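You operate a simulated robot arm through the tools that you are given. There is no shell and no other tool. Be economical: measure what you need, move in short steps, check, and stop when the job is done.

The job below is to be done with a simulated robot arm. You get a single attempt, and the scene is never put back.

Task
Wind the grey waste back off the table winder's core, to 10 metres.
Fine: tension to low first; then brake on and chuck open.

The check looks at the end state, three seconds after you hand in, the way a careful person would. Anything else that was tipped, shoved, dropped, spilled or broken makes it a failure.

Robot
A 7-joint arm with a two-finger parallel gripper, fixed in place. Base frame: the origin is at the foot of the arm, x ahead of it, y to its left, z up; the work surface is at about z = 0.812. Readings come in m, degrees, newtons and seconds.
With the tool pointing down near the work surface it reaches from about 0.3 to 0.7 m from the base axis. Its first joint turns from -66.0 to 66.0 degrees. Payload 1.57 kg.
The tool frame sits at the grasp point between the pads (the TCP): z along the fingers, y along the line on which they close. The tips reach 0.03 m beyond it. Largest opening 0.11 m; finger width 0.024, thickness 0.012; the body of the gripper, 0.048 by 0.112 m, starts 0.078 m behind the TCP.
Orientation is told as [roll, pitch, yaw] about the base's x, y, z axes, in that order, counted from this pose: with the fingers straight down and closing along the base's y, the tool's x points along the base's -x, its y along +y and its z along -z.

Tools
- The arm moves only by the tool send_rows. Its argument "series" is a list of rows, each a list of 7 numbers: the shift along the tool's x, y, z in m, then the turn, a rotation vector about the tool's x, y, z in degrees, then the finger opening in m, from 0 to 0.11. In form: [[dx, dy, dz, ax, ay, az, fingers], ...]. A call has 1 to 20 rows; each row shifts and turns the commanded pose from where the row before left it, along the tool's axes as they then stand. Each row takes 0.2 s and may step no farther than 0.05 m and 8.6 degrees from the row before; otherwise, or with a gripper value out of range, the whole call is refused. A pose out of reach is approached as far as the arm can. The call stops where the force on the tool passes 50 N (or 10 N more than at its start, if that is more) or the arm is blocked; 0.2 s more then pass. The fingers move at their own pace (about 0.108 m/s each) and stop on an object; they squeeze with about 21 N. The grip force told is the motor's: it shows also when the fingers shut on nothing. Time passes only in rows, and 0.2 s behind the last, so rows that do not move let the fingers close. The reply holds the time, the measured pose of the TCP, the force on the tool along the base axes, the opening and the grip force, in the units named above and with some noise, with the torque about the TCP (base axes, N m) and any sound that the robot's microphone picked up.
- Cameras (640 x 400 px; columns grow to the right, rows downward): "scene" is fixed at [0.1402, -0.3794, 1.4026]; the picture's right is [0.94, -0.35, 0.00], its down [-0.21, -0.56, -0.80] and it looks along [0.28, 0.75, -0.60] (base axes); focal length 344 px, centre (320, 200). "wrist" rides on the gripper at [0.07, 0.016, -0.141] in the tool frame; the picture's right is [-0.23, 0.97, 0.00], its down [-0.86, -0.20, -0.48] and it looks along [-0.47, -0.11, 0.88] (tool axes); focal length 222 px, centre (320, 200). There is no depth. A picture from a camera that has moved, and an enlarged one, comes with that camera's place and axes in the base frame and with its lens.
- grab_frame(camera): a new picture of that camera. No time passes.
- close_up(camera, box): a new picture of the part [left, top, right, bottom] of that camera's present view, enlarged. No time passes.
- job_done(): hands the job in; it is judged then, once.

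Work in short steps. Places have to be worked out from the pictures, the camera data and where the tool is seen: move nearer, look again, correct. Check each grasp and each placing, and mend what went wrong. You have 120 turns and 64 pictures in all, those below and enlarged ones among them. Open the gripper and draw the arm clear of the work before you hand the job in, unless the task says otherwise; then end with one line.

The tools are called after "Emit:" as name(argument=value, ...) on one line, values as JSON. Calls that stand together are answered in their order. send_rows: Moves the arm, as the interface text tells. Its arguments: {"type":"object","properties":{"series":{"type":"array"}},"required":["series"]} The other tools are called the same way: grab_frame (camera) takes a picture; close_up (camera, box) takes an enlarged picture of a part of a camera's view; job_done () hands the job in.

At the start:

```text
time_s: 0.0
tool_pos: [0.2926, 0.1558, 1.1249]
tool_rot: [0.1, 0.0, 0.0]
ft_force: [0.3, 0.0, 0.2]
wrist_torque: [0.01, -0.02, 0.0]
grip_width: 0.1102
grasp_force: 0.1
```

scene: 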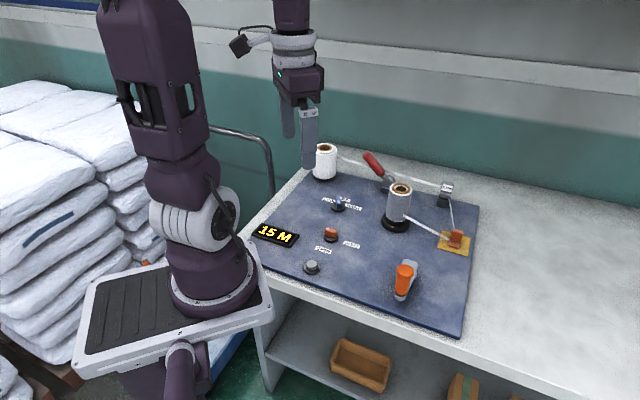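
wrist: 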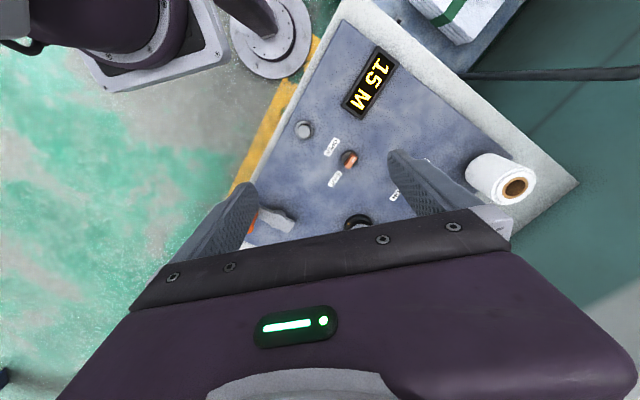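

The display reads 15 M. I'll enlarge the panel to identify the controls.

Emit:
close_up(camera="scene", box=[240, 180, 400, 280])

Emit:
close_up(camera="scene", box=[340, 140, 500, 240])

Emit:
close_up(camera="scene", box=[290, 220, 450, 320])

```text
4.00 times, centred on (320, 230) of scene
camera zoom: at [0.1402, -0.3794, 1.4026], right [0.94, -0.35, 0.0], down [-0.21, -0.56, -0.8], along [0.28, 0.75, -0.6], focal length 1375 px, centre (320, 80)
```

zoom: 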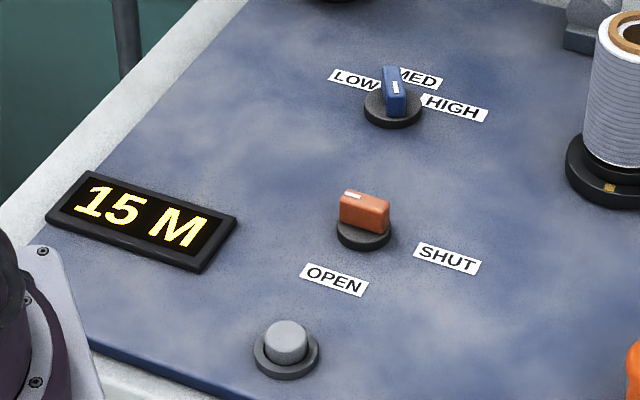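

```text
4.00 times, centred on (420, 190) of scene
camera zoom: at [0.1402, -0.3794, 1.4026], right [0.94, -0.35, 0.0], down [-0.21, -0.56, -0.8], along [0.28, 0.75, -0.6], focal length 1375 px, centre (-80, 240)
```

zoom: 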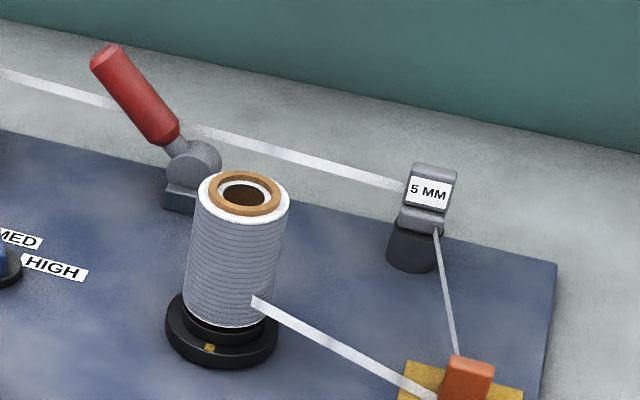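

```text
4.00 times, centred on (370, 270) of scene
camera zoom: at [0.1402, -0.3794, 1.4026], right [0.94, -0.35, 0.0], down [-0.21, -0.56, -0.8], along [0.28, 0.75, -0.6], focal length 1375 px, centre (120, -80)
```

zoom: 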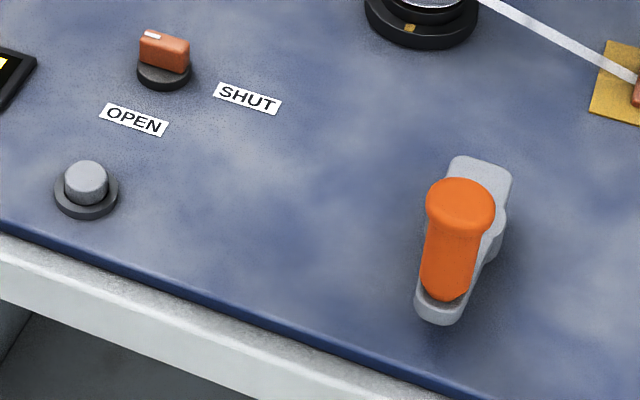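

I need a closer look at the knob pointers, so I'll enlarge the wrist view first.

Emit:
close_up(camera="wrist", box=[280, 100, 420, 240])

Emit:
send_rows(series=[[-0.02, 0, 0, 0, 0, 0, 0.11], [-0.03, 0, 0.03, 0, 0, 0, 0.11], [-0.03, 0.0, 0.03, 0, 0, 0, 0.11], [0, 0.0, 0.03, 0, 0, 0, 0.06], [0, 0.0, 0, 0, 0, 0, 0.03], [0, 0, 0, 0, 0, 0, 0.03]])

Emit:
grab_frame(camera="wrist")

```text
2.86 times, centred on (350, 170) of wrist
camera zoom: at [0.2246, 0.1712, 1.2657], right [0.23, 0.97, 0.0], down [0.86, -0.2, 0.48], along [0.47, -0.11, -0.88], focal length 635 px, centre (234, 286)
```

zoom: 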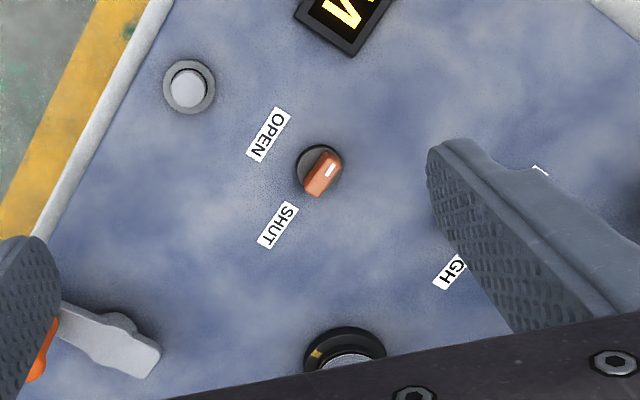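

```text
time_s: 1.4
tool_pos: [0.3736, 0.1546, 1.0333]
tool_rot: [0.1, 0.0, 0.0]
ft_force: [-0.5, 0.4, 0.5]
wrist_torque: [-0.01, -0.03, 0.0]
grip_width: 0.0301
grasp_force: 0.1
```

```text
57 pictures are left
camera wrist: at [0.3049, 0.1708, 1.1751], right [0.23, 0.97, 0.0], down [0.86, -0.2, 0.48], along [0.47, -0.11, -0.88], focal length 222 px, centre (320, 200)
```

wrist: 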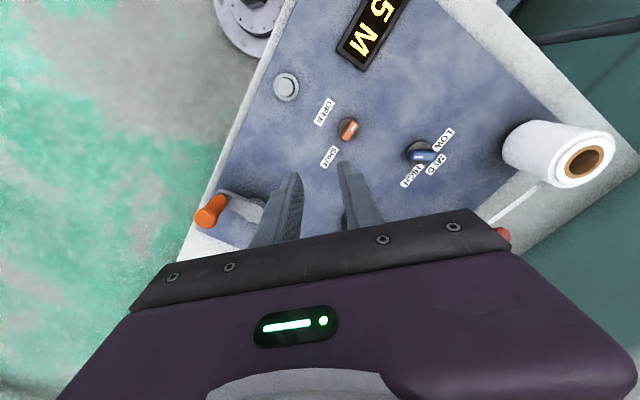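

Emit:
close_up(camera="wrist", box=[270, 70, 480, 200])

```text
3.05 times, centred on (375, 135) of wrist
camera zoom: at [0.3049, 0.1708, 1.1751], right [0.23, 0.97, 0.0], down [0.86, -0.2, 0.48], along [0.47, -0.11, -0.88], focal length 677 px, centre (152, 398)
```

zoom: 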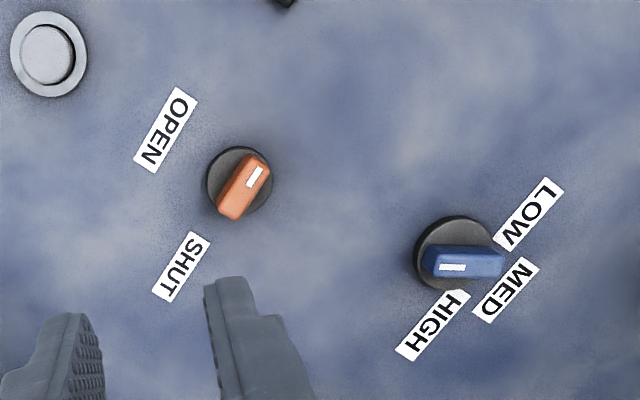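

The wrist view gives me the blue tension knob at about (0.441, 0.299). Its bar lies about 12° from +y, and LOW is about 26° further counter-clockwise. I'll move above it and yaw so the fingers straddle the bar.

Emit:
send_rows(series=[[-0.017, 0.036, 0, 0, 0, 0, 0.05], [-0.017, 0.036, 0, 0, 0, 0, 0.05], [-0.017, 0.036, 0, 0, 0, 0, 0.05], [-0.016, 0.036, 0, 0, 0, 0, 0.05], [0, 0, 0.01, 0, 0, -8.6, 0.05], [0, 0, 0.01, 0, 0, -8.6, 0.05], [0, 0, 0.01, 0, 0, -8.6, 0.05], [0, 0, 0.01, 0, 0, -8.6, 0.05], [0, 0, 0.01, 0, 0, -8.6, 0.05], [0, 0, 0.01, 0, 0, -8.6, 0.05], [0, 0, 0.01, 0, 0, -8.6, 0.05], [0, 0, 0, 0, 0, -8.6, 0.05], [0, 0, 0, 0, 0, -8.6, 0.05], [0, 0, 0, 0, 0, 0, 0.05]])

Emit:
grab_frame(camera="wrist")

Emit:
close_up(camera="scene", box=[240, 100, 480, 250])

```text
time_s: 4.4
tool_pos: [0.441, 0.2983, 0.963]
tool_rot: [0.0, -0.1, 77.5]
ft_force: [0.5, 0.1, 0.8]
wrist_torque: [0.0, 0.0, 0.01]
grip_width: 0.0499
grasp_force: 0.0
```

```text
55 pictures are left
camera wrist: at [0.4101, 0.2338, 1.1057], right [-0.9, 0.43, 0.0], down [0.38, 0.79, 0.48], along [0.21, 0.43, -0.88], focal length 222 px, centre (320, 200)
```

wrist: 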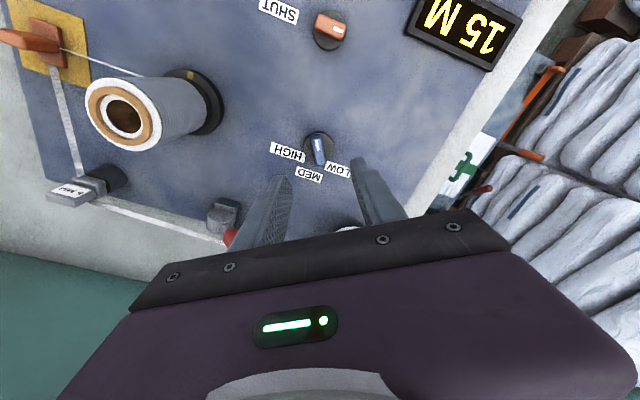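

```text
2.67 times, centred on (360, 175) of scene
camera zoom: at [0.1402, -0.3794, 1.4026], right [0.94, -0.35, 0.0], down [-0.21, -0.56, -0.8], along [0.28, 0.75, -0.6], focal length 917 px, centre (213, 267)
```

zoom: 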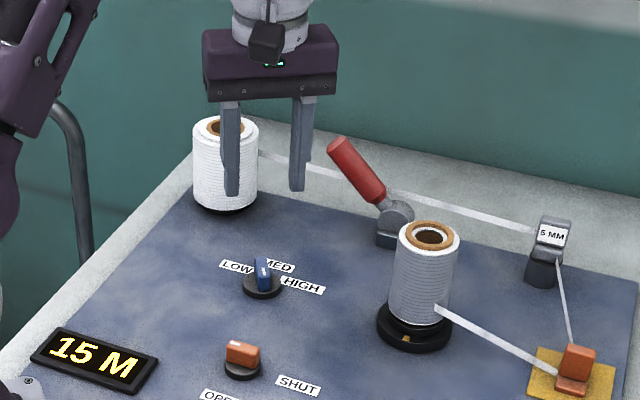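

The knob is at about (0.442, 0.298), right under the tool. I'll descend so the tips straddle the bar.

Emit:
send_rows(series=[[0, 0, 0.03, 0, 0, 0, 0.05], [0, 0, 0.03, 0, 0, 0, 0.05], [0, 0, 0.02, 0, 0, 0, 0.05], [0, 0, 0.01, 0, 0, 0, 0.05], [0, 0, 0, 0, 0, 0, 0.05]])

Emit:
close_up(camera="scene", box=[290, 160, 390, 222])

Emit:
close_up(camera="wrist", box=[240, 120, 420, 240])

```text
time_s: 5.6
tool_pos: [0.4412, 0.2979, 0.8742]
tool_rot: [0.0, 0.0, 77.4]
ft_force: [-0.3, -0.2, -0.1]
wrist_torque: [0.02, 0.0, 0.0]
grip_width: 0.0502
grasp_force: 0.2
```

```text
6.40 times, centred on (340, 191) of scene
camera zoom: at [0.1402, -0.3794, 1.4026], right [0.94, -0.35, 0.0], down [-0.21, -0.56, -0.8], along [0.28, 0.75, -0.6], focal length 2201 px, centre (192, 258)
```

zoom: 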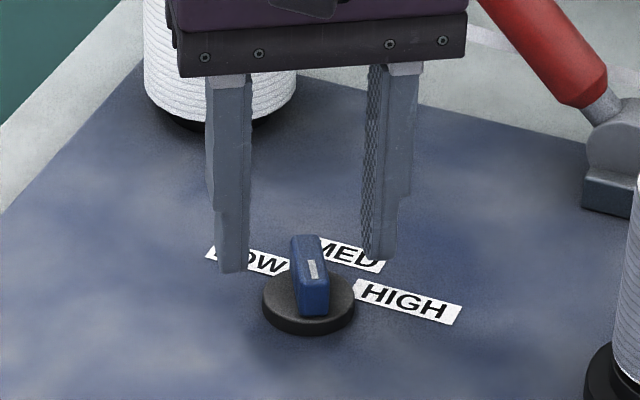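

```text
3.33 times, centred on (330, 180) of wrist
camera zoom: at [0.4097, 0.2348, 1.0152], right [-0.9, 0.43, 0.0], down [0.38, 0.79, 0.48], along [0.21, 0.43, -0.88], focal length 740 px, centre (287, 267)
```

zoom: 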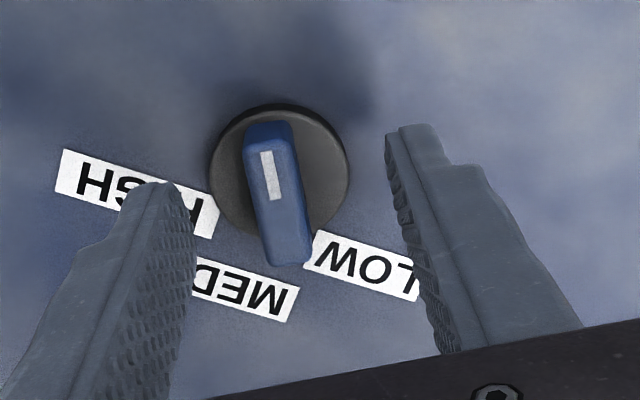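

The bar sits between the fingers. I'll lower about 1 cm and close on it.

Emit:
send_rows(series=[[0, 0, 0.006, 0, 0, 0, 0.05], [0, 0, 0.005, 0, 0, 0, 0.04], [0, 0, 0, 0, 0, 0, 0.02], [0, 0, 0, 0, 0, 0, 0.008], [0, 0, 0, 0, 0, 0, 0.008]])

Emit:
close_up(camera="wrist", box=[240, 120, 420, 240])

```text
time_s: 6.8
tool_pos: [0.4423, 0.2979, 0.8629]
tool_rot: [-0.1, 0.1, 77.5]
ft_force: [10.0, -0.4, -0.5]
wrist_torque: [0.08, -0.3, -0.13]
grip_width: 0.0178
grasp_force: 5.6
```

```text
3.33 times, centred on (330, 180) of wrist
camera zoom: at [0.4106, 0.2341, 1.0047], right [-0.9, 0.43, 0.0], down [0.38, 0.79, 0.48], along [0.21, 0.43, -0.88], focal length 740 px, centre (287, 267)
```

zoom: 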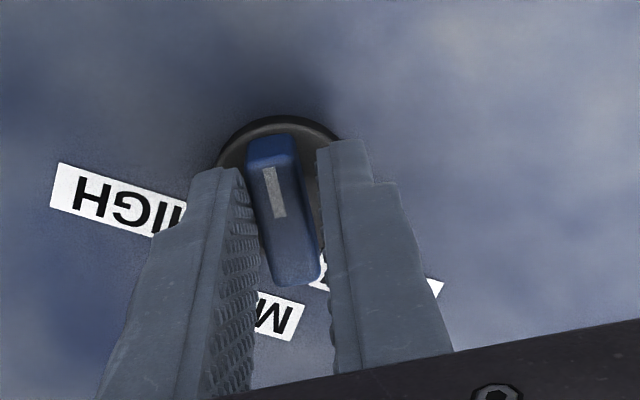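

One finger, on the +x side, touched first. I'll shift 2 mm towards +x and finish closing.

Emit:
send_rows(series=[[0, -0.002, 0, 0, 0, 0, 0.008], [0, 0, 0, 0, 0, 0, 0.006], [0, 0, 0, 0, 0, 0, 0.006]])

```text
time_s: 7.6
tool_pos: [0.4426, 0.2982, 0.8633]
tool_rot: [0.0, 0.0, 77.5]
ft_force: [8.1, -4.2, 2.5]
wrist_torque: [-0.09, -0.22, -0.13]
grip_width: 0.0141
grasp_force: 4.4
```

The opening is 14.1 mm and the grip force is still settling, so I'll let it close and nudge slightly.

Emit:
send_rows(series=[[0, -0.0015, 0, 0, 0, 0, 0.002], [0, 0, 0, 0, 0, 0, 0.0], [0, 0, 0, 0, 0, 0, 0.0]])

```text
time_s: 8.4
tool_pos: [0.4447, 0.2985, 0.8629]
tool_rot: [0.1, 0.0, 77.3]
ft_force: [-7.3, -4.4, 14.4]
wrist_torque: [-0.01, 0.19, 0.0]
grip_width: 0.0127
grasp_force: 29.3
```

Firm grip at 12.7 mm. I'll turn about 26° counter-clockwise toward LOW.

Emit:
send_rows(series=[[0, 0.0005, 0, 0, 0, -6.5, 0.0], [0, 0, 0, 0, 0, -6.5, 0.0], [0, 0, 0, 0, 0, -6.5, 0.0], [0, 0, 0, 0, 0, -6.5, 0.0], [0, 0, 0, 0, 0, 0, 0.0]])

Emit:
close_up(camera="scene", box=[290, 160, 390, 222])

```text
time_s: 9.6
tool_pos: [0.4468, 0.298, 0.8618]
tool_rot: [-0.2, 0.0, 103.5]
ft_force: [28.2, -5.2, 5.0]
wrist_torque: [0.5, -0.69, -0.11]
grip_width: 0.0128
grasp_force: 30.2
```

```text
6.40 times, centred on (340, 191) of scene
camera zoom: at [0.1407, -0.3796, 1.4025], right [0.94, -0.35, 0.0], down [-0.21, -0.56, -0.8], along [0.28, 0.75, -0.6], focal length 2201 px, centre (192, 258)
```

zoom: 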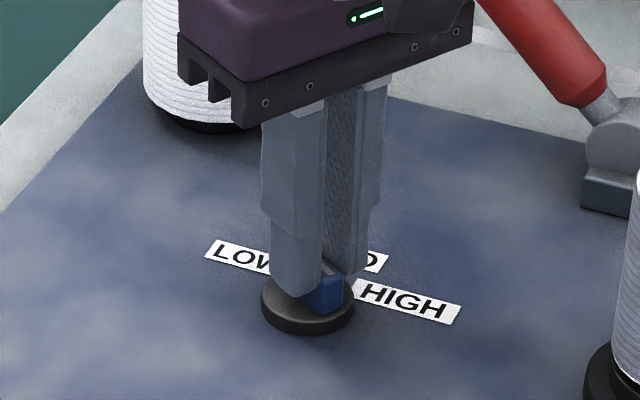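

It turned with little torque but some side load builds up. I'll open and look at the pointer.

Emit:
send_rows(series=[[0, 0, 0, 0, 0, 0, 0.03], [0, 0, -0.01, 0, 0, 0, 0.05], [0, 0, -0.03, 0, 0, 0, 0.05], [0, 0, -0.04, 0, 0, 0, 0.05], [0, 0, 0, 0, 0, 0, 0.05]])

Emit:
close_up(camera="scene", box=[290, 160, 390, 222])

Emit:
close_up(camera="wrist", box=[200, 80, 440, 230])

```text
time_s: 10.8
tool_pos: [0.4432, 0.2965, 0.9409]
tool_rot: [0.0, 0.0, 103.5]
ft_force: [0.3, 0.0, -0.3]
wrist_torque: [0.03, -0.02, 0.01]
grip_width: 0.0503
grasp_force: 0.1
```

```text
6.40 times, centred on (340, 191) of scene
camera zoom: at [0.1402, -0.3794, 1.4026], right [0.94, -0.35, 0.0], down [-0.21, -0.56, -0.8], along [0.28, 0.75, -0.6], focal length 2201 px, centre (192, 258)
```

zoom: 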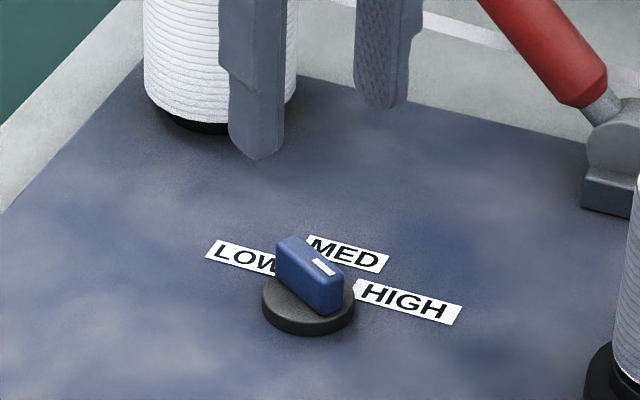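

```text
2.67 times, centred on (320, 155) of wrist
camera zoom: at [0.4438, 0.2253, 1.0828], right [-1.0, -0.01, 0.0], down [0.0, 0.88, 0.48], along [0.0, 0.48, -0.88], focal length 592 px, centre (320, 320)
```

zoom: 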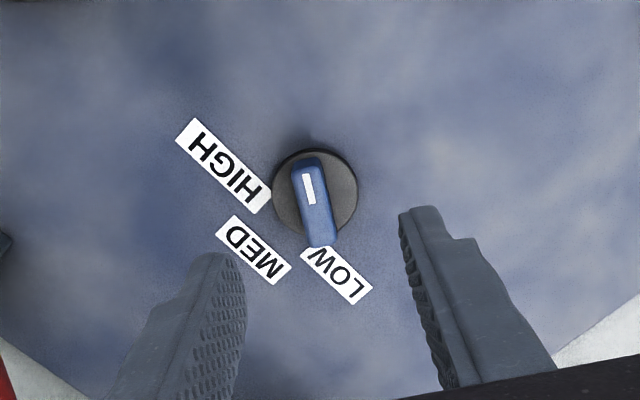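

The unmarked end of the bar now points at LOW, about 1–2° short. To confirm which end is the pointer, I'll regrip centred and test for an end stop just past LOW.

Emit:
send_rows(series=[[-0.002, -0.003, 0.04, 0, 0, 0, 0.05], [0, 0, 0.03, 0, 0, 0, 0.04], [0, 0, 0.009, 0, 0, 0, 0.03], [0, 0, 0, 0, 0, 0, 0.01], [0, 0, 0, 0, 0, 0, 0.0], [0, 0, 0, 0, 0, 0, 0.0]])

Emit:
send_rows(series=[[0, 0, 0, 0, 0, -3, 0.0], [0, 0, 0, 0, 0, 0, 0.0]])

Emit:
send_rows(series=[[0, 0, 0, 0, 0, -3, 0.0], [0, 0, 0, 0, 0, 0, 0.0]])

Emit:
send_rows(series=[[0, 0, 0, 0, 0, -3, 0.0], [0, 0, 0, 0, 0, 0, 0.0]])

```text
time_s: 12.2
tool_pos: [0.4471, 0.3005, 0.8625]
tool_rot: [-0.1, 0.0, 103.4]
ft_force: [13.5, 2.1, -5.3]
wrist_torque: [0.15, -0.36, -0.03]
grip_width: 0.0129
grasp_force: 30.2
```

```text
time_s: 12.8
tool_pos: [0.446, 0.3004, 0.8627]
tool_rot: [0.1, 0.0, 106.3]
ft_force: [17.0, 2.1, -9.0]
wrist_torque: [0.59, -0.29, -0.06]
grip_width: 0.0129
grasp_force: 29.7
```

```text
time_s: 13.4
tool_pos: [0.4469, 0.301, 0.862]
tool_rot: [0.0, 0.0, 109.3]
ft_force: [19.1, 0.3, -8.1]
wrist_torque: [0.47, -0.31, -0.09]
grip_width: 0.0127
grasp_force: 30.1
```

```text
time_s: 14.0
tool_pos: [0.4474, 0.2989, 0.8627]
tool_rot: [0.0, 0.0, 112.4]
ft_force: [20.6, -2.8, -11.3]
wrist_torque: [0.42, -0.37, -0.07]
grip_width: 0.013
grasp_force: 30.3
```

No stop yet; I'll try a little further.

Emit:
send_rows(series=[[0, -0.001, 0, 0, 0, -5, 0.0], [0, 0, 0, 0, 0, -5, 0.0], [0, 0, 0, 0, 0, 0, 0.0]])

Emit:
send_rows(series=[[0, 0, 0, 0, 0, -5, 0.0], [0, 0, 0, 0, 0, -5, 0.0], [0, 0, 0, 0, 0, 0, 0.0]])

Emit:
close_up(camera="wrist", box=[200, 80, 440, 230])

```text
time_s: 14.8
tool_pos: [0.4486, 0.3008, 0.8648]
tool_rot: [0.1, 0.1, 122.5]
ft_force: [16.4, -6.6, -8.0]
wrist_torque: [-0.72, -0.75, 0.0]
grip_width: 0.0128
grasp_force: 29.6
```

```text
time_s: 15.6
tool_pos: [0.4494, 0.3014, 0.8626]
tool_rot: [0.0, 0.0, 132.4]
ft_force: [23.0, -4.8, -13.5]
wrist_torque: [-0.33, -0.82, -0.03]
grip_width: 0.0129
grasp_force: 30.1
```

```text
2.67 times, centred on (320, 155) of wrist
camera zoom: at [0.4837, 0.2388, 1.0054], right [-0.87, -0.49, 0.0], down [-0.43, 0.77, 0.48], along [-0.23, 0.42, -0.88], focal length 592 px, centre (320, 320)
```

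zoom: 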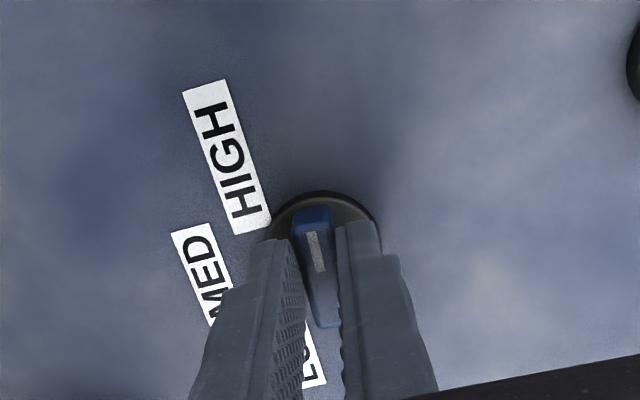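

There is no stop past LOW, so I need better evidence about the pointer. I'll release and look closely at the knob's shape and where it settles.

Emit:
send_rows(series=[[0, 0, 0, 0, 0, 0, 0.03], [0, 0, -0.01, 0, 0, 0, 0.06], [0, 0, -0.02, 0, 0, 0, 0.08], [0, 0, 0, 0, 0, 0, 0.08]])

Emit:
close_up(camera="wrist", box=[260, 110, 380, 190])

Emit:
close_up(camera="scene", box=[310, 185, 380, 255])

```text
time_s: 16.6
tool_pos: [0.4471, 0.301, 0.8945]
tool_rot: [0.0, -0.1, 132.4]
ft_force: [0.8, -0.6, -0.1]
wrist_torque: [-0.02, -0.03, 0.01]
grip_width: 0.0798
grasp_force: 0.2
```

```text
5.00 times, centred on (320, 150) of wrist
camera zoom: at [0.4819, 0.2398, 1.0361], right [-0.87, -0.49, 0.0], down [-0.43, 0.77, 0.48], along [-0.23, 0.42, -0.88], focal length 1111 px, centre (320, 450)
```

zoom: 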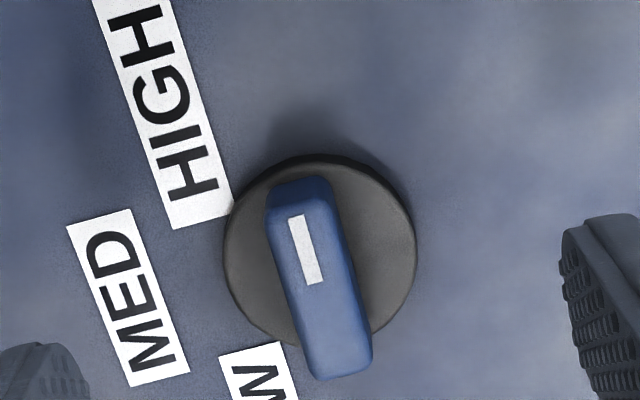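

```text
5.71 times, centred on (345, 220) of scene
camera zoom: at [0.1402, -0.3794, 1.4026], right [0.94, -0.35, 0.0], down [-0.21, -0.56, -0.8], along [0.28, 0.75, -0.6], focal length 1965 px, centre (177, 86)
```

zoom: 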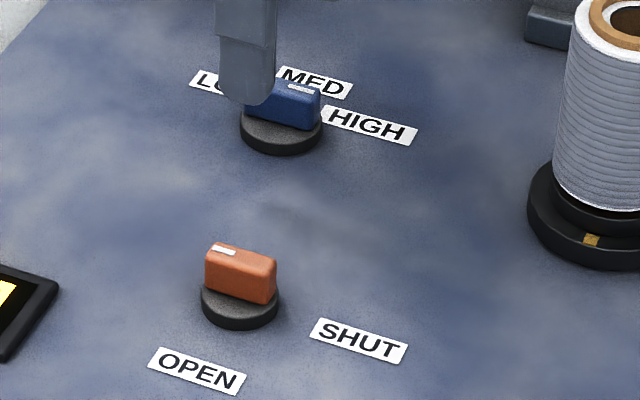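

The knob stays where it is left, so there are no detents. The mark and the bar's blank end disagree about which is the pointer, so I'll keep turning counter-clockwise to find the mechanical end stop.

Emit:
send_rows(series=[[0, 0, 0.02, 0, 0, 0, 0.05], [0, 0, 0.012, 0, 0, 0, 0.03], [0, 0, 0, 0, 0, 0, 0.01], [0, 0, 0, 0, 0, 0, 0.0], [0, 0, 0, 0, 0, 0, 0.0]])

Emit:
send_rows(series=[[0, 0, 0, 0, 0, -5, 0.0], [0, 0, 0, 0, 0, -5, 0.0], [0, 0, 0, 0, 0, 0, 0.0]])

Emit:
send_rows(series=[[0, 0, 0, 0, 0, -5, 0.0], [0, 0, 0, 0, 0, -5, 0.0], [0, 0, 0, 0, 0, 0, 0.0]])

Emit:
send_rows(series=[[0, 0, 0, 0, 0, -5, 0.0], [0, 0, 0, 0, 0, -5, 0.0], [0, 0, 0, 0, 0, 0, 0.0]])

```text
time_s: 17.8
tool_pos: [0.4472, 0.3019, 0.8618]
tool_rot: [-0.1, 0.0, 132.4]
ft_force: [12.7, 8.9, -3.7]
wrist_torque: [0.21, -0.36, 0.01]
grip_width: 0.0128
grasp_force: 29.9
```

```text
time_s: 18.6
tool_pos: [0.4479, 0.3014, 0.8623]
tool_rot: [-0.2, -0.1, 142.5]
ft_force: [15.2, 19.9, -8.3]
wrist_torque: [0.42, -0.38, -0.11]
grip_width: 0.0131
grasp_force: 29.6
```

```text
time_s: 19.4
tool_pos: [0.4494, 0.3034, 0.8628]
tool_rot: [-0.3, -0.1, 152.5]
ft_force: [19.4, 26.6, -20.6]
wrist_torque: [0.48, -0.42, -0.13]
grip_width: 0.0129
grasp_force: 29.6
```

```text
time_s: 20.2
tool_pos: [0.4485, 0.3027, 0.861]
tool_rot: [-0.4, 0.0, 162.5]
ft_force: [17.8, 28.1, -12.9]
wrist_torque: [0.72, -0.04, -0.1]
grip_width: 0.0128
grasp_force: 29.3
```

Still free. I'll re-centre slightly using the side force and continue.

Emit:
send_rows(series=[[0.0013, -0.0025, 0, 0, 0, -5, 0.0], [0, 0, 0, 0, 0, -5, 0.0], [0, 0, 0, 0, 0, 0, 0.0]])

Emit:
send_rows(series=[[0, 0, 0, 0, 0, -5, 0.0], [0, 0, 0, 0, 0, -5, 0.0], [0, 0, 0, 0, 0, 0, 0.0]])

Emit:
send_rows(series=[[0, 0, 0, 0, 0, -5, 0.0], [0, 0, 0, 0, 0, -5, 0.0], [0, 0, 0, 0, 0, 0, 0.0]])

Emit:
close_up(camera="wrist", box=[200, 80, 440, 230])

```text
time_s: 21.0
tool_pos: [0.4483, 0.3036, 0.8617]
tool_rot: [0.0, 0.1, 172.4]
ft_force: [-1.3, 16.6, 13.3]
wrist_torque: [0.54, 0.8, 0.01]
grip_width: 0.013
grasp_force: 29.8
```

```text
time_s: 21.8
tool_pos: [0.4493, 0.3038, 0.8622]
tool_rot: [0.0, 0.0, -177.6]
ft_force: [-6.8, 18.0, 12.9]
wrist_torque: [0.42, 0.7, -0.01]
grip_width: 0.0129
grasp_force: 30.1
```

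```text
time_s: 22.6
tool_pos: [0.4491, 0.3041, 0.8623]
tool_rot: [-0.2, -0.1, -167.4]
ft_force: [-11.4, 23.2, 8.2]
wrist_torque: [0.59, 0.29, 0.02]
grip_width: 0.013
grasp_force: 29.9
```

```text
2.67 times, centred on (320, 155) of wrist
camera zoom: at [0.5204, 0.3039, 1.004], right [-0.01, -1.0, 0.0], down [-0.88, 0.01, 0.48], along [-0.48, 0.01, -0.88], focal length 592 px, centre (320, 320)
```

zoom: 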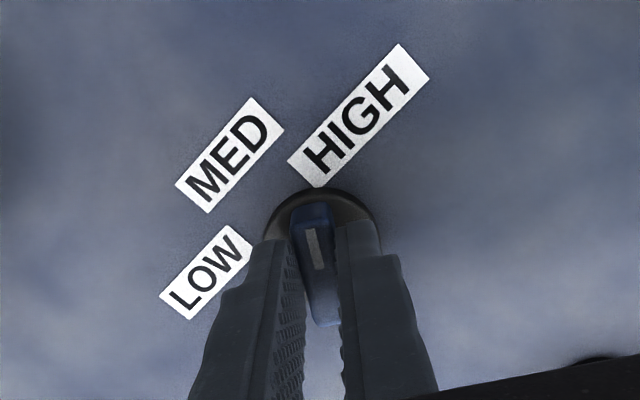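

Still no stop, and the white mark is now between HIGH and MED. I'll carry on until the mark nears LOW and watch for an end stop there.

Emit:
send_rows(series=[[0, 0, 0, 0, 0, -6, 0.0], [0, 0, 0, 0, 0, -6, 0.0], [0, 0, 0, 0, 0, -6, 0.0], [0, 0, 0, 0, 0, -6, 0.0], [0, 0, 0, 0, 0, -6, 0.0], [0, 0, 0, 0, 0, 0, 0.0]])

```text
time_s: 24.0
tool_pos: [0.4507, 0.3076, 0.8634]
tool_rot: [-0.3, 0.6, -137.4]
ft_force: [16.1, 40.7, -5.0]
wrist_torque: [1.03, -1.16, -1.24]
grip_width: 0.0227
grasp_force: 35.2
```

The torque jumped to -1.24 N m and the fingers spread, which means an end stop. I'll open, lift and look.

Emit:
send_rows(series=[[0, 0, 0, 0, 0, 0, 0.04], [0, 0, -0.01, 0, 0, 0, 0.06], [0, 0, -0.02, 0, 0, 0, 0.08], [0, 0, -0.04, 0, 0, 0, 0.08], [0, 0, 0, 0, 0, 0, 0.08]])

Emit:
close_up(camera="wrist", box=[240, 90, 400, 190])

Emit:
close_up(camera="scene", box=[240, 140, 480, 290])

```text
time_s: 25.2
tool_pos: [0.4487, 0.3015, 0.9313]
tool_rot: [-0.1, -0.1, -137.6]
ft_force: [0.6, 0.0, -0.8]
wrist_torque: [-0.02, -0.02, 0.01]
grip_width: 0.0801
grasp_force: 0.1
```

```text
4.00 times, centred on (320, 140) of wrist
camera zoom: at [0.5124, 0.3377, 1.0739], right [0.49, -0.87, 0.0], down [-0.77, -0.43, 0.48], along [-0.42, -0.23, -0.88], focal length 888 px, centre (320, 440)
```

zoom: 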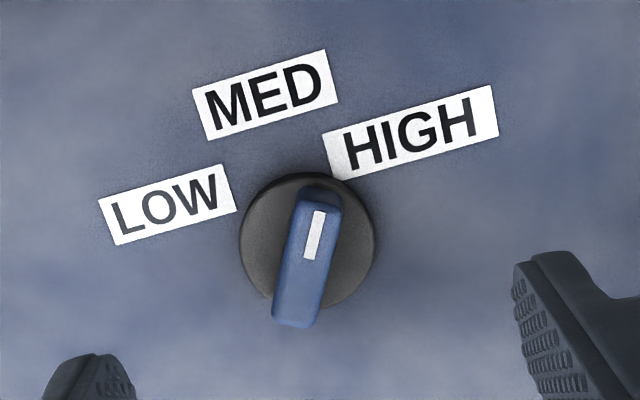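

```text
2.67 times, centred on (360, 215) of scene
camera zoom: at [0.1402, -0.3794, 1.4026], right [0.94, -0.35, 0.0], down [-0.21, -0.56, -0.8], along [0.28, 0.75, -0.6], focal length 917 px, centre (213, 160)
```

zoom: 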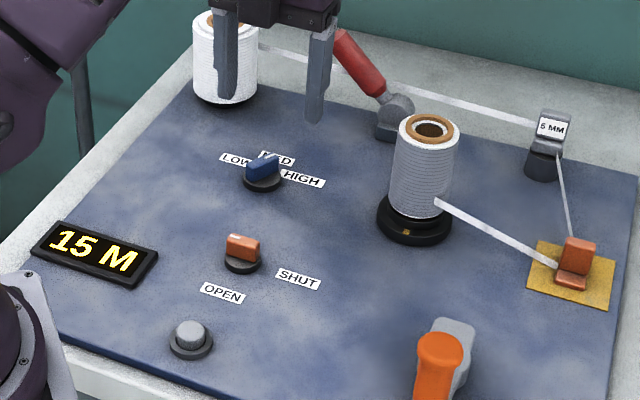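

Turning counter-clockwise from the start, the end stop came after about 119°, close to the full LOW–HIGH span. To settle the mapping I'll regrip and turn clockwise to see whether the starting position was the other stop.

Emit:
send_rows(series=[[0, 0, 0, 0, 0, 8.6, 0.06], [0, 0, 0, 0, 0, 8.6, 0.05], [0, 0, 0.03, 0, 0, 8.6, 0.05], [0, 0, 0.03, 0, 0, 0, 0.04], [0, 0, 0.009, 0, 0, 0, 0.03], [0, 0, 0, 0, 0, 0, 0.01], [0, 0, 0, 0, 0, 0, 0.0], [0, 0, 0, 0, 0, 0, 0.0]])

Emit:
send_rows(series=[[0, 0, 0, 0, 0, 6, 0.0], [0, 0, 0, 0, 0, 6, 0.0], [0, 0, 0, 0, 0, 6, 0.0], [0, 0, 0, 0, 0, 6, 0.0], [0, 0, 0, 0, 0, 6, 0.0], [0, 0, 0, 0, 0, 6, 0.0], [0, 0, 0, 0, 0, 6, 0.0], [0, 0, 0, 0, 0, 6, 0.0], [0, 0, 0, 0, 0, 6, 0.0], [0, 0, 0, 0, 0, 0, 0.0]])

Emit:
send_rows(series=[[0, 0, 0, 0, 0, 6, 0.0], [0, 0, 0, 0, 0, 6, 0.0], [0, 0, 0, 0, 0, 6, 0.0], [0, 0, 0, 0, 0, 6, 0.0], [0, 0, 0, 0, 0, 6, 0.0], [0, 0, 0, 0, 0, 6, 0.0], [0, 0, 0, 0, 0, 6, 0.0], [0, 0, 0, 0, 0, 6, 0.0], [0, 0, 0, 0, 0, 6, 0.0], [0, 0, 0, 0, 0, 0, 0.0]])

```text
time_s: 27.0
tool_pos: [0.4505, 0.3047, 0.8631]
tool_rot: [-0.3, 0.1, -163.3]
ft_force: [-7.5, 21.6, -6.6]
wrist_torque: [0.72, -0.6, -0.09]
grip_width: 0.013
grasp_force: 29.2
```

```text
time_s: 29.2
tool_pos: [0.4482, 0.3013, 0.8628]
tool_rot: [0.2, 0.0, 142.5]
ft_force: [-19.7, -3.2, 13.2]
wrist_torque: [0.01, 0.74, 0.04]
grip_width: 0.0129
grasp_force: 30.1
```

```text
time_s: 31.4
tool_pos: [0.4451, 0.3021, 0.8622]
tool_rot: [0.4, 0.4, 88.6]
ft_force: [-43.1, -17.8, 12.3]
wrist_torque: [-0.64, 1.05, 0.14]
grip_width: 0.0131
grasp_force: 29.7
```

Now near the starting angle (yaw 77.5). I'll recentre and go gently past it to feel for a stop.

Emit:
send_rows(series=[[0.001, 0.003, 0, 0, 0, 4, 0.0], [0, 0, 0, 0, 0, 4, 0.0], [0, 0, 0, 0, 0, 0, 0.0]])

Emit:
send_rows(series=[[0, 0, 0, 0, 0, 5, 0.0], [0, 0, 0, 0, 0, 3, 0.0], [0, 0, 0, 0, 0, 0, 0.0]])

Emit:
send_rows(series=[[0, 0, 0, 0, 0, 5, 0.0], [0, 0, 0, 0, 0, 3, 0.0], [0, 0, 0, 0, 0, 0, 0.0]])

```text
time_s: 32.2
tool_pos: [0.4449, 0.301, 0.862]
tool_rot: [0.1, 0.2, 80.6]
ft_force: [-27.5, -12.0, 2.4]
wrist_torque: [-0.4, 0.65, 0.04]
grip_width: 0.0129
grasp_force: 29.6
```

```text
time_s: 33.0
tool_pos: [0.4453, 0.3011, 0.8612]
tool_rot: [0.1, 0.3, 72.6]
ft_force: [-31.9, -7.0, -6.9]
wrist_torque: [-0.23, 0.62, 0.49]
grip_width: 0.0129
grasp_force: 29.3
```

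```text
time_s: 33.8
tool_pos: [0.4455, 0.3024, 0.8627]
tool_rot: [0.1, 0.1, 64.6]
ft_force: [-34.2, 0.5, -6.4]
wrist_torque: [-0.25, 0.78, 0.98]
grip_width: 0.016
grasp_force: 31.9
```

It stopped right at the starting angle, so the start was the HIGH stop and the counter-clockwise stop is LOW. I'll turn all the way back to the LOW stop.

Emit:
send_rows(series=[[0, 0, 0, 0, 0, -6, 0.0], [0, 0, 0, 0, 0, -6, 0.0], [0, 0, 0, 0, 0, -6, 0.0], [0, 0, 0, 0, 0, -6, 0.0], [0, 0, 0, 0, 0, -6, 0.0], [0, 0, 0, 0, 0, -6, 0.0], [0, 0, 0, 0, 0, -6, 0.0], [0, 0, 0, 0, 0, -6, 0.0], [0, 0, 0, 0, 0, -6, 0.0], [0, 0, 0, 0, 0, 0, 0.0]])

Emit:
send_rows(series=[[0, 0, 0, 0, 0, -6, 0.0], [0, 0, 0, 0, 0, -6, 0.0], [0, 0, 0, 0, 0, -6, 0.0], [0, 0, 0, 0, 0, -6, 0.0], [0, 0, 0, 0, 0, -6, 0.0], [0, 0, 0, 0, 0, -6, 0.0], [0, 0, 0, 0, 0, -6, 0.0], [0, 0, 0, 0, 0, -6, 0.0], [0, 0, 0, 0, 0, -6, 0.0], [0, 0, 0, 0, 0, 0, 0.0]])

Emit:
send_rows(series=[[0, 0, 0, 0, 0, -6, 0.0], [0, 0, 0, 0, 0, -6, 0.0], [0, 0, 0, 0, 0, -6, 0.0], [0, 0, 0, 0, 0, -4, 0.0], [0, 0, 0, 0, 0, 0, 0.0]])

```text
time_s: 36.0
tool_pos: [0.4464, 0.3027, 0.8618]
tool_rot: [0.0, 0.0, 118.7]
ft_force: [-23.6, 8.1, -12.1]
wrist_torque: [0.55, 0.77, 0.06]
grip_width: 0.0127
grasp_force: 29.7
```

```text
time_s: 38.2
tool_pos: [0.4477, 0.3039, 0.8622]
tool_rot: [-0.3, 0.3, 172.7]
ft_force: [16.7, 18.3, -9.4]
wrist_torque: [0.33, -0.99, -0.06]
grip_width: 0.0129
grasp_force: 29.9
```

```text
time_s: 39.4
tool_pos: [0.4469, 0.3048, 0.8624]
tool_rot: [-0.3, 0.1, -165.3]
ft_force: [16.6, 26.7, 3.6]
wrist_torque: [0.61, -0.31, -0.02]
grip_width: 0.0126
grasp_force: 29.6
```

A few more degrees until the stop torque is felt.

Emit:
send_rows(series=[[0, -0.001, 0, 0, 0, -4, 0.0], [0, 0, 0, 0, 0, 0, 0.0]])

Emit:
send_rows(series=[[0, 0, 0, 0, 0, -4, 0.0], [0, 0, 0, 0, 0, 0, 0.0]])

Emit:
send_rows(series=[[0, 0, 0, 0, 0, 4, 0.02], [0, 0, 0, 0, 0, 0, 0.04], [0, 0, -0.02, 0, 0, 0, 0.06], [0, 0, -0.04, 0, 0, 0, 0.06], [0, 0, -0.04, 0, 0, 0, 0.06], [0, 0, 0, 0, 0, 0, 0.06]])

Emit:
close_up(camera="wrist", box=[240, 90, 400, 190])

```text
time_s: 40.0
tool_pos: [0.4458, 0.304, 0.8629]
tool_rot: [-0.2, 0.1, -161.3]
ft_force: [11.7, 24.2, 15.4]
wrist_torque: [0.47, -0.34, -0.74]
grip_width: 0.0132
grasp_force: 30.1
```

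```text
time_s: 40.6
tool_pos: [0.4457, 0.3031, 0.8618]
tool_rot: [-0.1, 0.2, -157.5]
ft_force: [10.4, 23.2, 11.1]
wrist_torque: [0.43, -0.23, -0.86]
grip_width: 0.0147
grasp_force: 30.5
```

```text
time_s: 42.0
tool_pos: [0.447, 0.3025, 0.962]
tool_rot: [0.0, -0.1, -161.4]
ft_force: [1.1, -0.7, -1.1]
wrist_torque: [-0.01, -0.02, -0.04]
grip_width: 0.0599
grasp_force: 0.0
```

```text
4.00 times, centred on (320, 140) of wrist
camera zoom: at [0.5176, 0.3096, 1.1032], right [0.1, -1.0, 0.0], down [-0.87, -0.08, 0.48], along [-0.48, -0.05, -0.88], focal length 888 px, centre (320, 440)
```

zoom: 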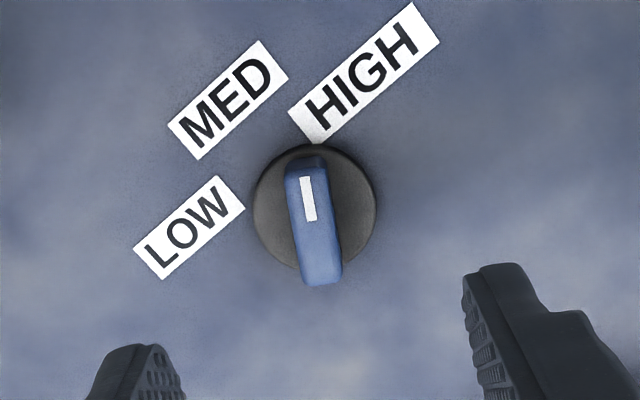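

The knob is at the LOW stop. Next I'll move to the orange chuck knob at about (0.383, 0.197), aligning with its bar to read its state and probe its travel.

Emit:
send_rows(series=[[-0.0237, 0.0197, 0, 0, 0, 0, 0.06], [-0.0237, 0.0197, 0, 0, 0, 0, 0.06], [-0.0237, 0.0197, 0, 0, 0, 0, 0.06], [-0.0237, 0.0197, 0, 0, 0, 0, 0.06], [0, 0, 0, 0, 0, 7.75, 0.06], [0, 0, 0, 0, 0, 7.75, 0.06], [0, 0, 0, 0, 0, 7.75, 0.06], [0, 0, 0, 0, 0, 7.75, 0.06], [0, 0, 0, 0, 0, 7.75, 0.06], [0, 0, 0, 0, 0, 7.75, 0.06], [0, 0, 0, 0, 0, 7.75, 0.06], [0, 0, 0, 0, 0, 7.75, 0.06], [0, 0, 0, 0, 0, 0, 0.06]])

Emit:
close_up(camera="wrist", box=[200, 60, 440, 210])

```text
time_s: 44.8
tool_pos: [0.3808, 0.1986, 0.963]
tool_rot: [0.1, 0.0, 136.4]
ft_force: [0.6, 0.1, 0.5]
wrist_torque: [0.02, 0.01, 0.01]
grip_width: 0.06
grasp_force: 0.0
```

```text
2.67 times, centred on (320, 135) of wrist
camera zoom: at [0.4203, 0.139, 1.1051], right [-0.84, -0.55, 0.0], down [-0.48, 0.73, 0.48], along [-0.26, 0.4, -0.88], focal length 592 px, centre (320, 373)
```

zoom: 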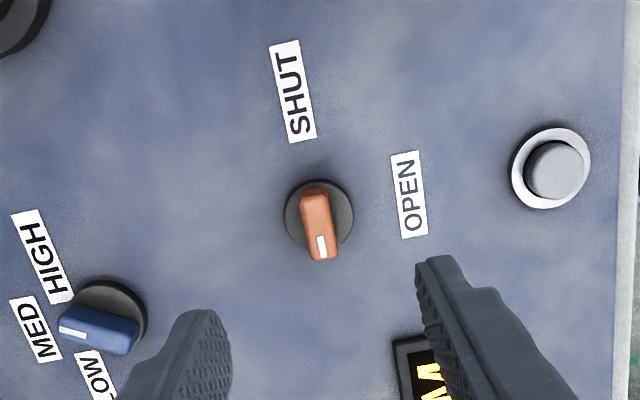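

The chuck knob centre is at about (0.385, 0.195), with its bar nearly aligned with the tool. I'll descend and grip it.

Emit:
send_rows(series=[[0.005, 0, 0.03, 0, 0, 0, 0.05], [0, 0, 0.04, 0, 0, 0, 0.05], [0, 0, 0.02, 0, 0, 0, 0.04], [0, 0, 0.009, 0, 0, 0, 0.03], [0, 0, 0, 0, 0, 0, 0.01], [0, 0, 0, 0, 0, 0, 0.0], [0, 0, 0, 0, 0, 0, 0.0]])

Emit:
send_rows(series=[[0, 0, 0, 0, 0, 5, 0.0], [0, 0, 0, 0, 0, 5, 0.0], [0, 0, 0, 0, 0, 0, 0.0]])

```text
time_s: 46.4
tool_pos: [0.3856, 0.1951, 0.8637]
tool_rot: [0.1, 0.0, 136.5]
ft_force: [2.5, 3.9, -8.7]
wrist_torque: [0.29, 0.07, -0.01]
grip_width: 0.0129
grasp_force: 29.7
```

```text
time_s: 47.2
tool_pos: [0.3854, 0.1942, 0.8644]
tool_rot: [0.0, 0.0, 126.6]
ft_force: [1.4, 0.3, 2.3]
wrist_torque: [-0.25, -0.31, 0.83]
grip_width: 0.0149
grasp_force: 31.1
```

Clockwise is blocked at once, so the chuck knob already sits at its clockwise stop. By the same mapping as the tension knob, that is OPEN. I'll release it there and go look at the crank.

Emit:
send_rows(series=[[0, 0, 0, 0, 0, -5, 0.01], [0, 0, 0, 0, 0, 0, 0.04], [0, 0, -0.03, 0, 0, 0, 0.06], [0, 0, -0.05, 0, 0, 0, 0.06], [0, 0, -0.05, 0, 0, 8.6, 0.06], [0, 0, -0.05, 0, 0, 8.6, 0.06], [0, 0, 0, 0, 0, 8.6, 0.06], [0, 0, 0, 0, 0, 8.6, 0.06], [0, 0, 0, 0, 0, 8.6, 0.06], [0, 0, 0, 0, 0, 8.6, 0.06], [0, 0, 0, 0, 0, 8.6, 0.06], [0, 0, 0, 0, 0, 8.6, 0.06], [0, 0, 0, 0, 0, 8.6, 0.06], [0, 0, 0, 0, 0, 8.6, 0.06], [0, 0, 0, 0, 0, 8.6, 0.06], [0, 0, 0, 0, 0, 8.6, 0.06], [0, 0, 0, 0, 0, 8.6, 0.06], [0, 0, 0, 0, 0, 8.6, 0.06], [0, 0, 0, 0, 0, 8.6, 0.06]])

Emit:
send_rows(series=[[0, -0.05, 0, 0, 0, 2.5, 0.06], [0, -0.05, 0, 0, 0, 0, 0.06], [0, -0.05, 0, 0, 0, 0, 0.06], [0, -0.02, 0.0, 0, 0, 0, 0.06], [0, 0, 0, 0, 0, 0, 0.06]])

Emit:
grab_frame(camera="wrist")

Emit:
grab_frame(camera="scene")

```text
time_s: 51.2
tool_pos: [0.3861, 0.1954, 1.0437]
tool_rot: [0.0, 0.0, 2.4]
ft_force: [-0.3, -0.4, 0.8]
wrist_torque: [-0.01, -0.03, -0.01]
grip_width: 0.06
grasp_force: 0.1
```

```text
time_s: 52.4
tool_pos: [0.387, 0.0272, 1.0431]
tool_rot: [0.1, 0.0, 0.1]
ft_force: [0.1, 0.4, 0.3]
wrist_torque: [0.0, -0.01, 0.02]
grip_width: 0.0599
grasp_force: 0.1
```

```text
39 pictures are left
camera wrist: at [0.3168, 0.0419, 1.1849], right [0.23, 0.97, 0.0], down [0.86, -0.2, 0.48], along [0.47, -0.11, -0.88], focal length 222 px, centre (320, 200)
```

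wrist: 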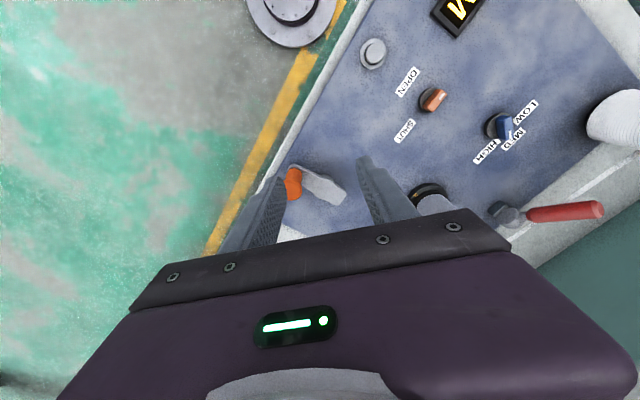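

```text
38 pictures are left
```

scene: 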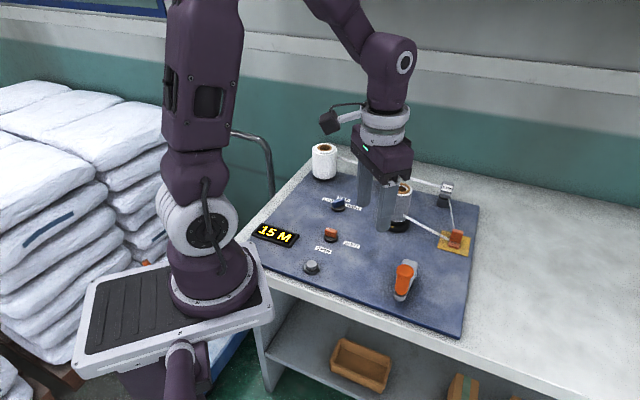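

The crank is visible behind the fingers in the wrist view. I'll enlarge it to locate the hub and grip.

Emit:
close_up(camera="wrist", box=[260, 140, 380, 215])

Emit:
close_up(camera="scene", box=[370, 240, 450, 310])

```text
5.33 times, centred on (320, 178) of wrist
camera zoom: at [0.3168, 0.0419, 1.1849], right [0.23, 0.97, 0.0], down [0.86, -0.2, 0.48], along [0.47, -0.11, -0.88], focal length 1185 px, centre (320, 320)
```

zoom: 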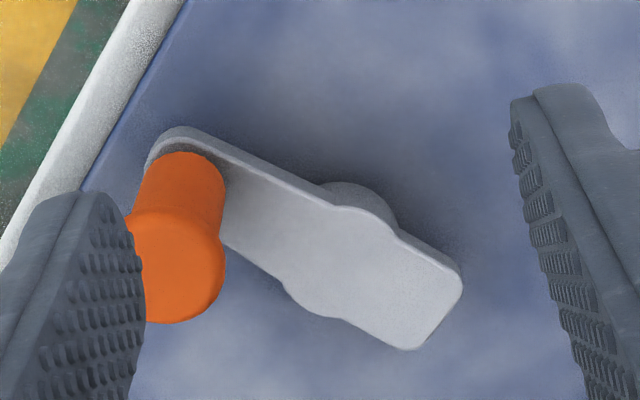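

```text
5.71 times, centred on (410, 275) of scene
camera zoom: at [0.1402, -0.3795, 1.4026], right [0.94, -0.35, 0.0], down [-0.21, -0.56, -0.8], along [0.28, 0.75, -0.6], focal length 1965 px, centre (-194, -229)
```

zoom: 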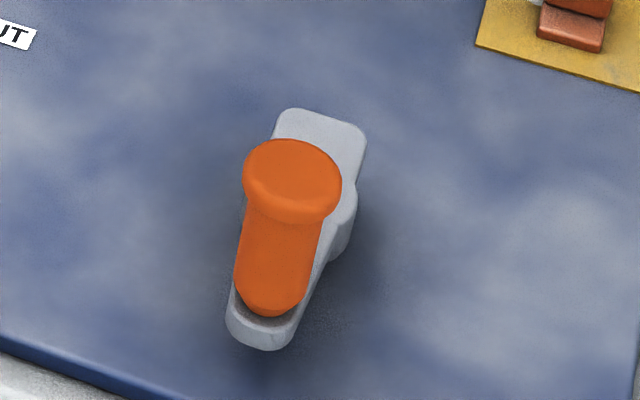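

The hub is at about (0.478, 0.011) and the grip at about (0.441, -0.027), with its top near z 0.91, which gives a crank radius near 0.053 m. I'll move over the grip, descend and close.

Emit:
send_rows(series=[[-0.027, -0.027, 0, 0, 0, 0, 0.06], [-0.027, -0.027, 0, 0, 0, 0, 0.06], [0, 0, 0.04, 0, 0, 0, 0.06], [0, 0, 0.04, 0, 0, 0, 0.06], [0, 0, 0.04, 0, 0, 0, 0.06], [0, 0, 0.024, 0, 0, 0, 0.06], [0, 0, 0, 0, 0, 0, 0.06]])

Emit:
close_up(camera="scene", box=[360, 210, 480, 310])

```text
time_s: 54.0
tool_pos: [0.4412, -0.0335, 0.9006]
tool_rot: [0.0, 0.0, 0.1]
ft_force: [0.0, -0.3, 1.4]
wrist_torque: [0.02, 0.02, -0.02]
grip_width: 0.0602
grasp_force: 0.1
```

```text
4.00 times, centred on (420, 260) of scene
camera zoom: at [0.1402, -0.3794, 1.4026], right [0.94, -0.35, 0.0], down [-0.21, -0.56, -0.8], along [0.28, 0.75, -0.6], focal length 1375 px, centre (-80, -40)
```

zoom: 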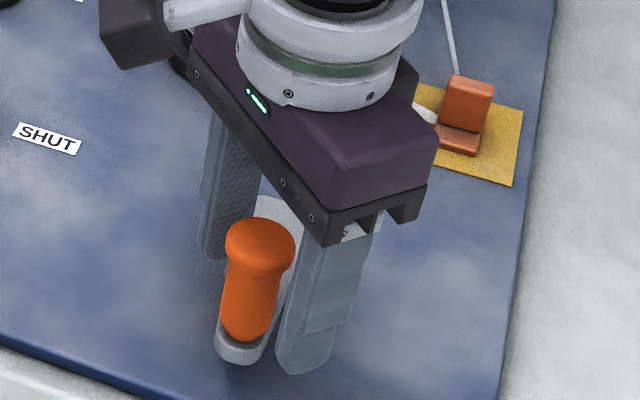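

The grip is between the fingers. I'll shift 5 mm towards +y and close.

Emit:
send_rows(series=[[0, 0.005, 0, 0, 0, 0, 0.05], [0, 0, 0, 0, 0, 0, 0.03], [0, 0, 0, 0, 0, 0, 0.015], [0, 0, 0, 0, 0, 0, 0.01], [0, 0, 0, 0, 0, 0, 0.01]])

```text
time_s: 55.2
tool_pos: [0.4397, -0.0278, 0.8988]
tool_rot: [-0.1, 0.1, 0.0]
ft_force: [-4.4, -30.7, -6.1]
wrist_torque: [0.22, -0.07, 0.07]
grip_width: 0.0308
grasp_force: 39.9
```

Gripped at 31 mm with some side load toward -y. I'll try a small 15° counter-clockwise arc to test whether the crank moves.

Emit:
send_rows(series=[[-0.005, -0.004, 0, 0, 0, 0, 0.01], [-0.005, -0.0035, 0, 0, 0, 0, 0.01], [0, 0, 0, 0, 0, 0, 0.01]])

Emit:
close_up(camera="scene", box=[240, 200, 480, 310])

```text
time_s: 55.8
tool_pos: [0.4446, -0.0286, 0.8996]
tool_rot: [0.1, 1.1, 0.3]
ft_force: [-9.3, 4.9, 21.0]
wrist_torque: [0.1, 0.44, 0.0]
grip_width: 0.0302
grasp_force: 39.4
stopped in row 3: the force on the tool passed its limit (the readings are from after the stop); the commanded pose is now the measured one
```

```text
2.67 times, centred on (360, 255) of scene
camera zoom: at [0.1398, -0.3793, 1.4027], right [0.94, -0.35, 0.0], down [-0.21, -0.56, -0.8], along [0.28, 0.75, -0.6], focal length 917 px, centre (213, 53)
```

zoom: 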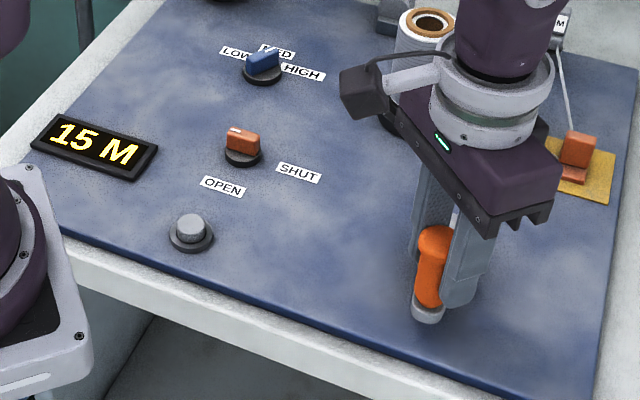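

It is blocked that way. I'll test the other direction with a small arc.

Emit:
send_rows(series=[[0.005, 0.004, 0, 0, 0, 0, 0.01], [0.004, 0.004, 0, 0, 0, 0, 0.01], [0, 0, 0, 0, 0, 0, 0.01]])

```text
time_s: 56.4
tool_pos: [0.444, -0.0275, 0.8991]
tool_rot: [-0.2, 0.0, -0.2]
ft_force: [8.6, -12.3, -16.1]
wrist_torque: [-0.04, -0.19, 0.09]
grip_width: 0.0302
grasp_force: 39.3
stopped in row 2: the force on the tool passed its limit (the readings are from after the stop); the commanded pose is now the measured one
```

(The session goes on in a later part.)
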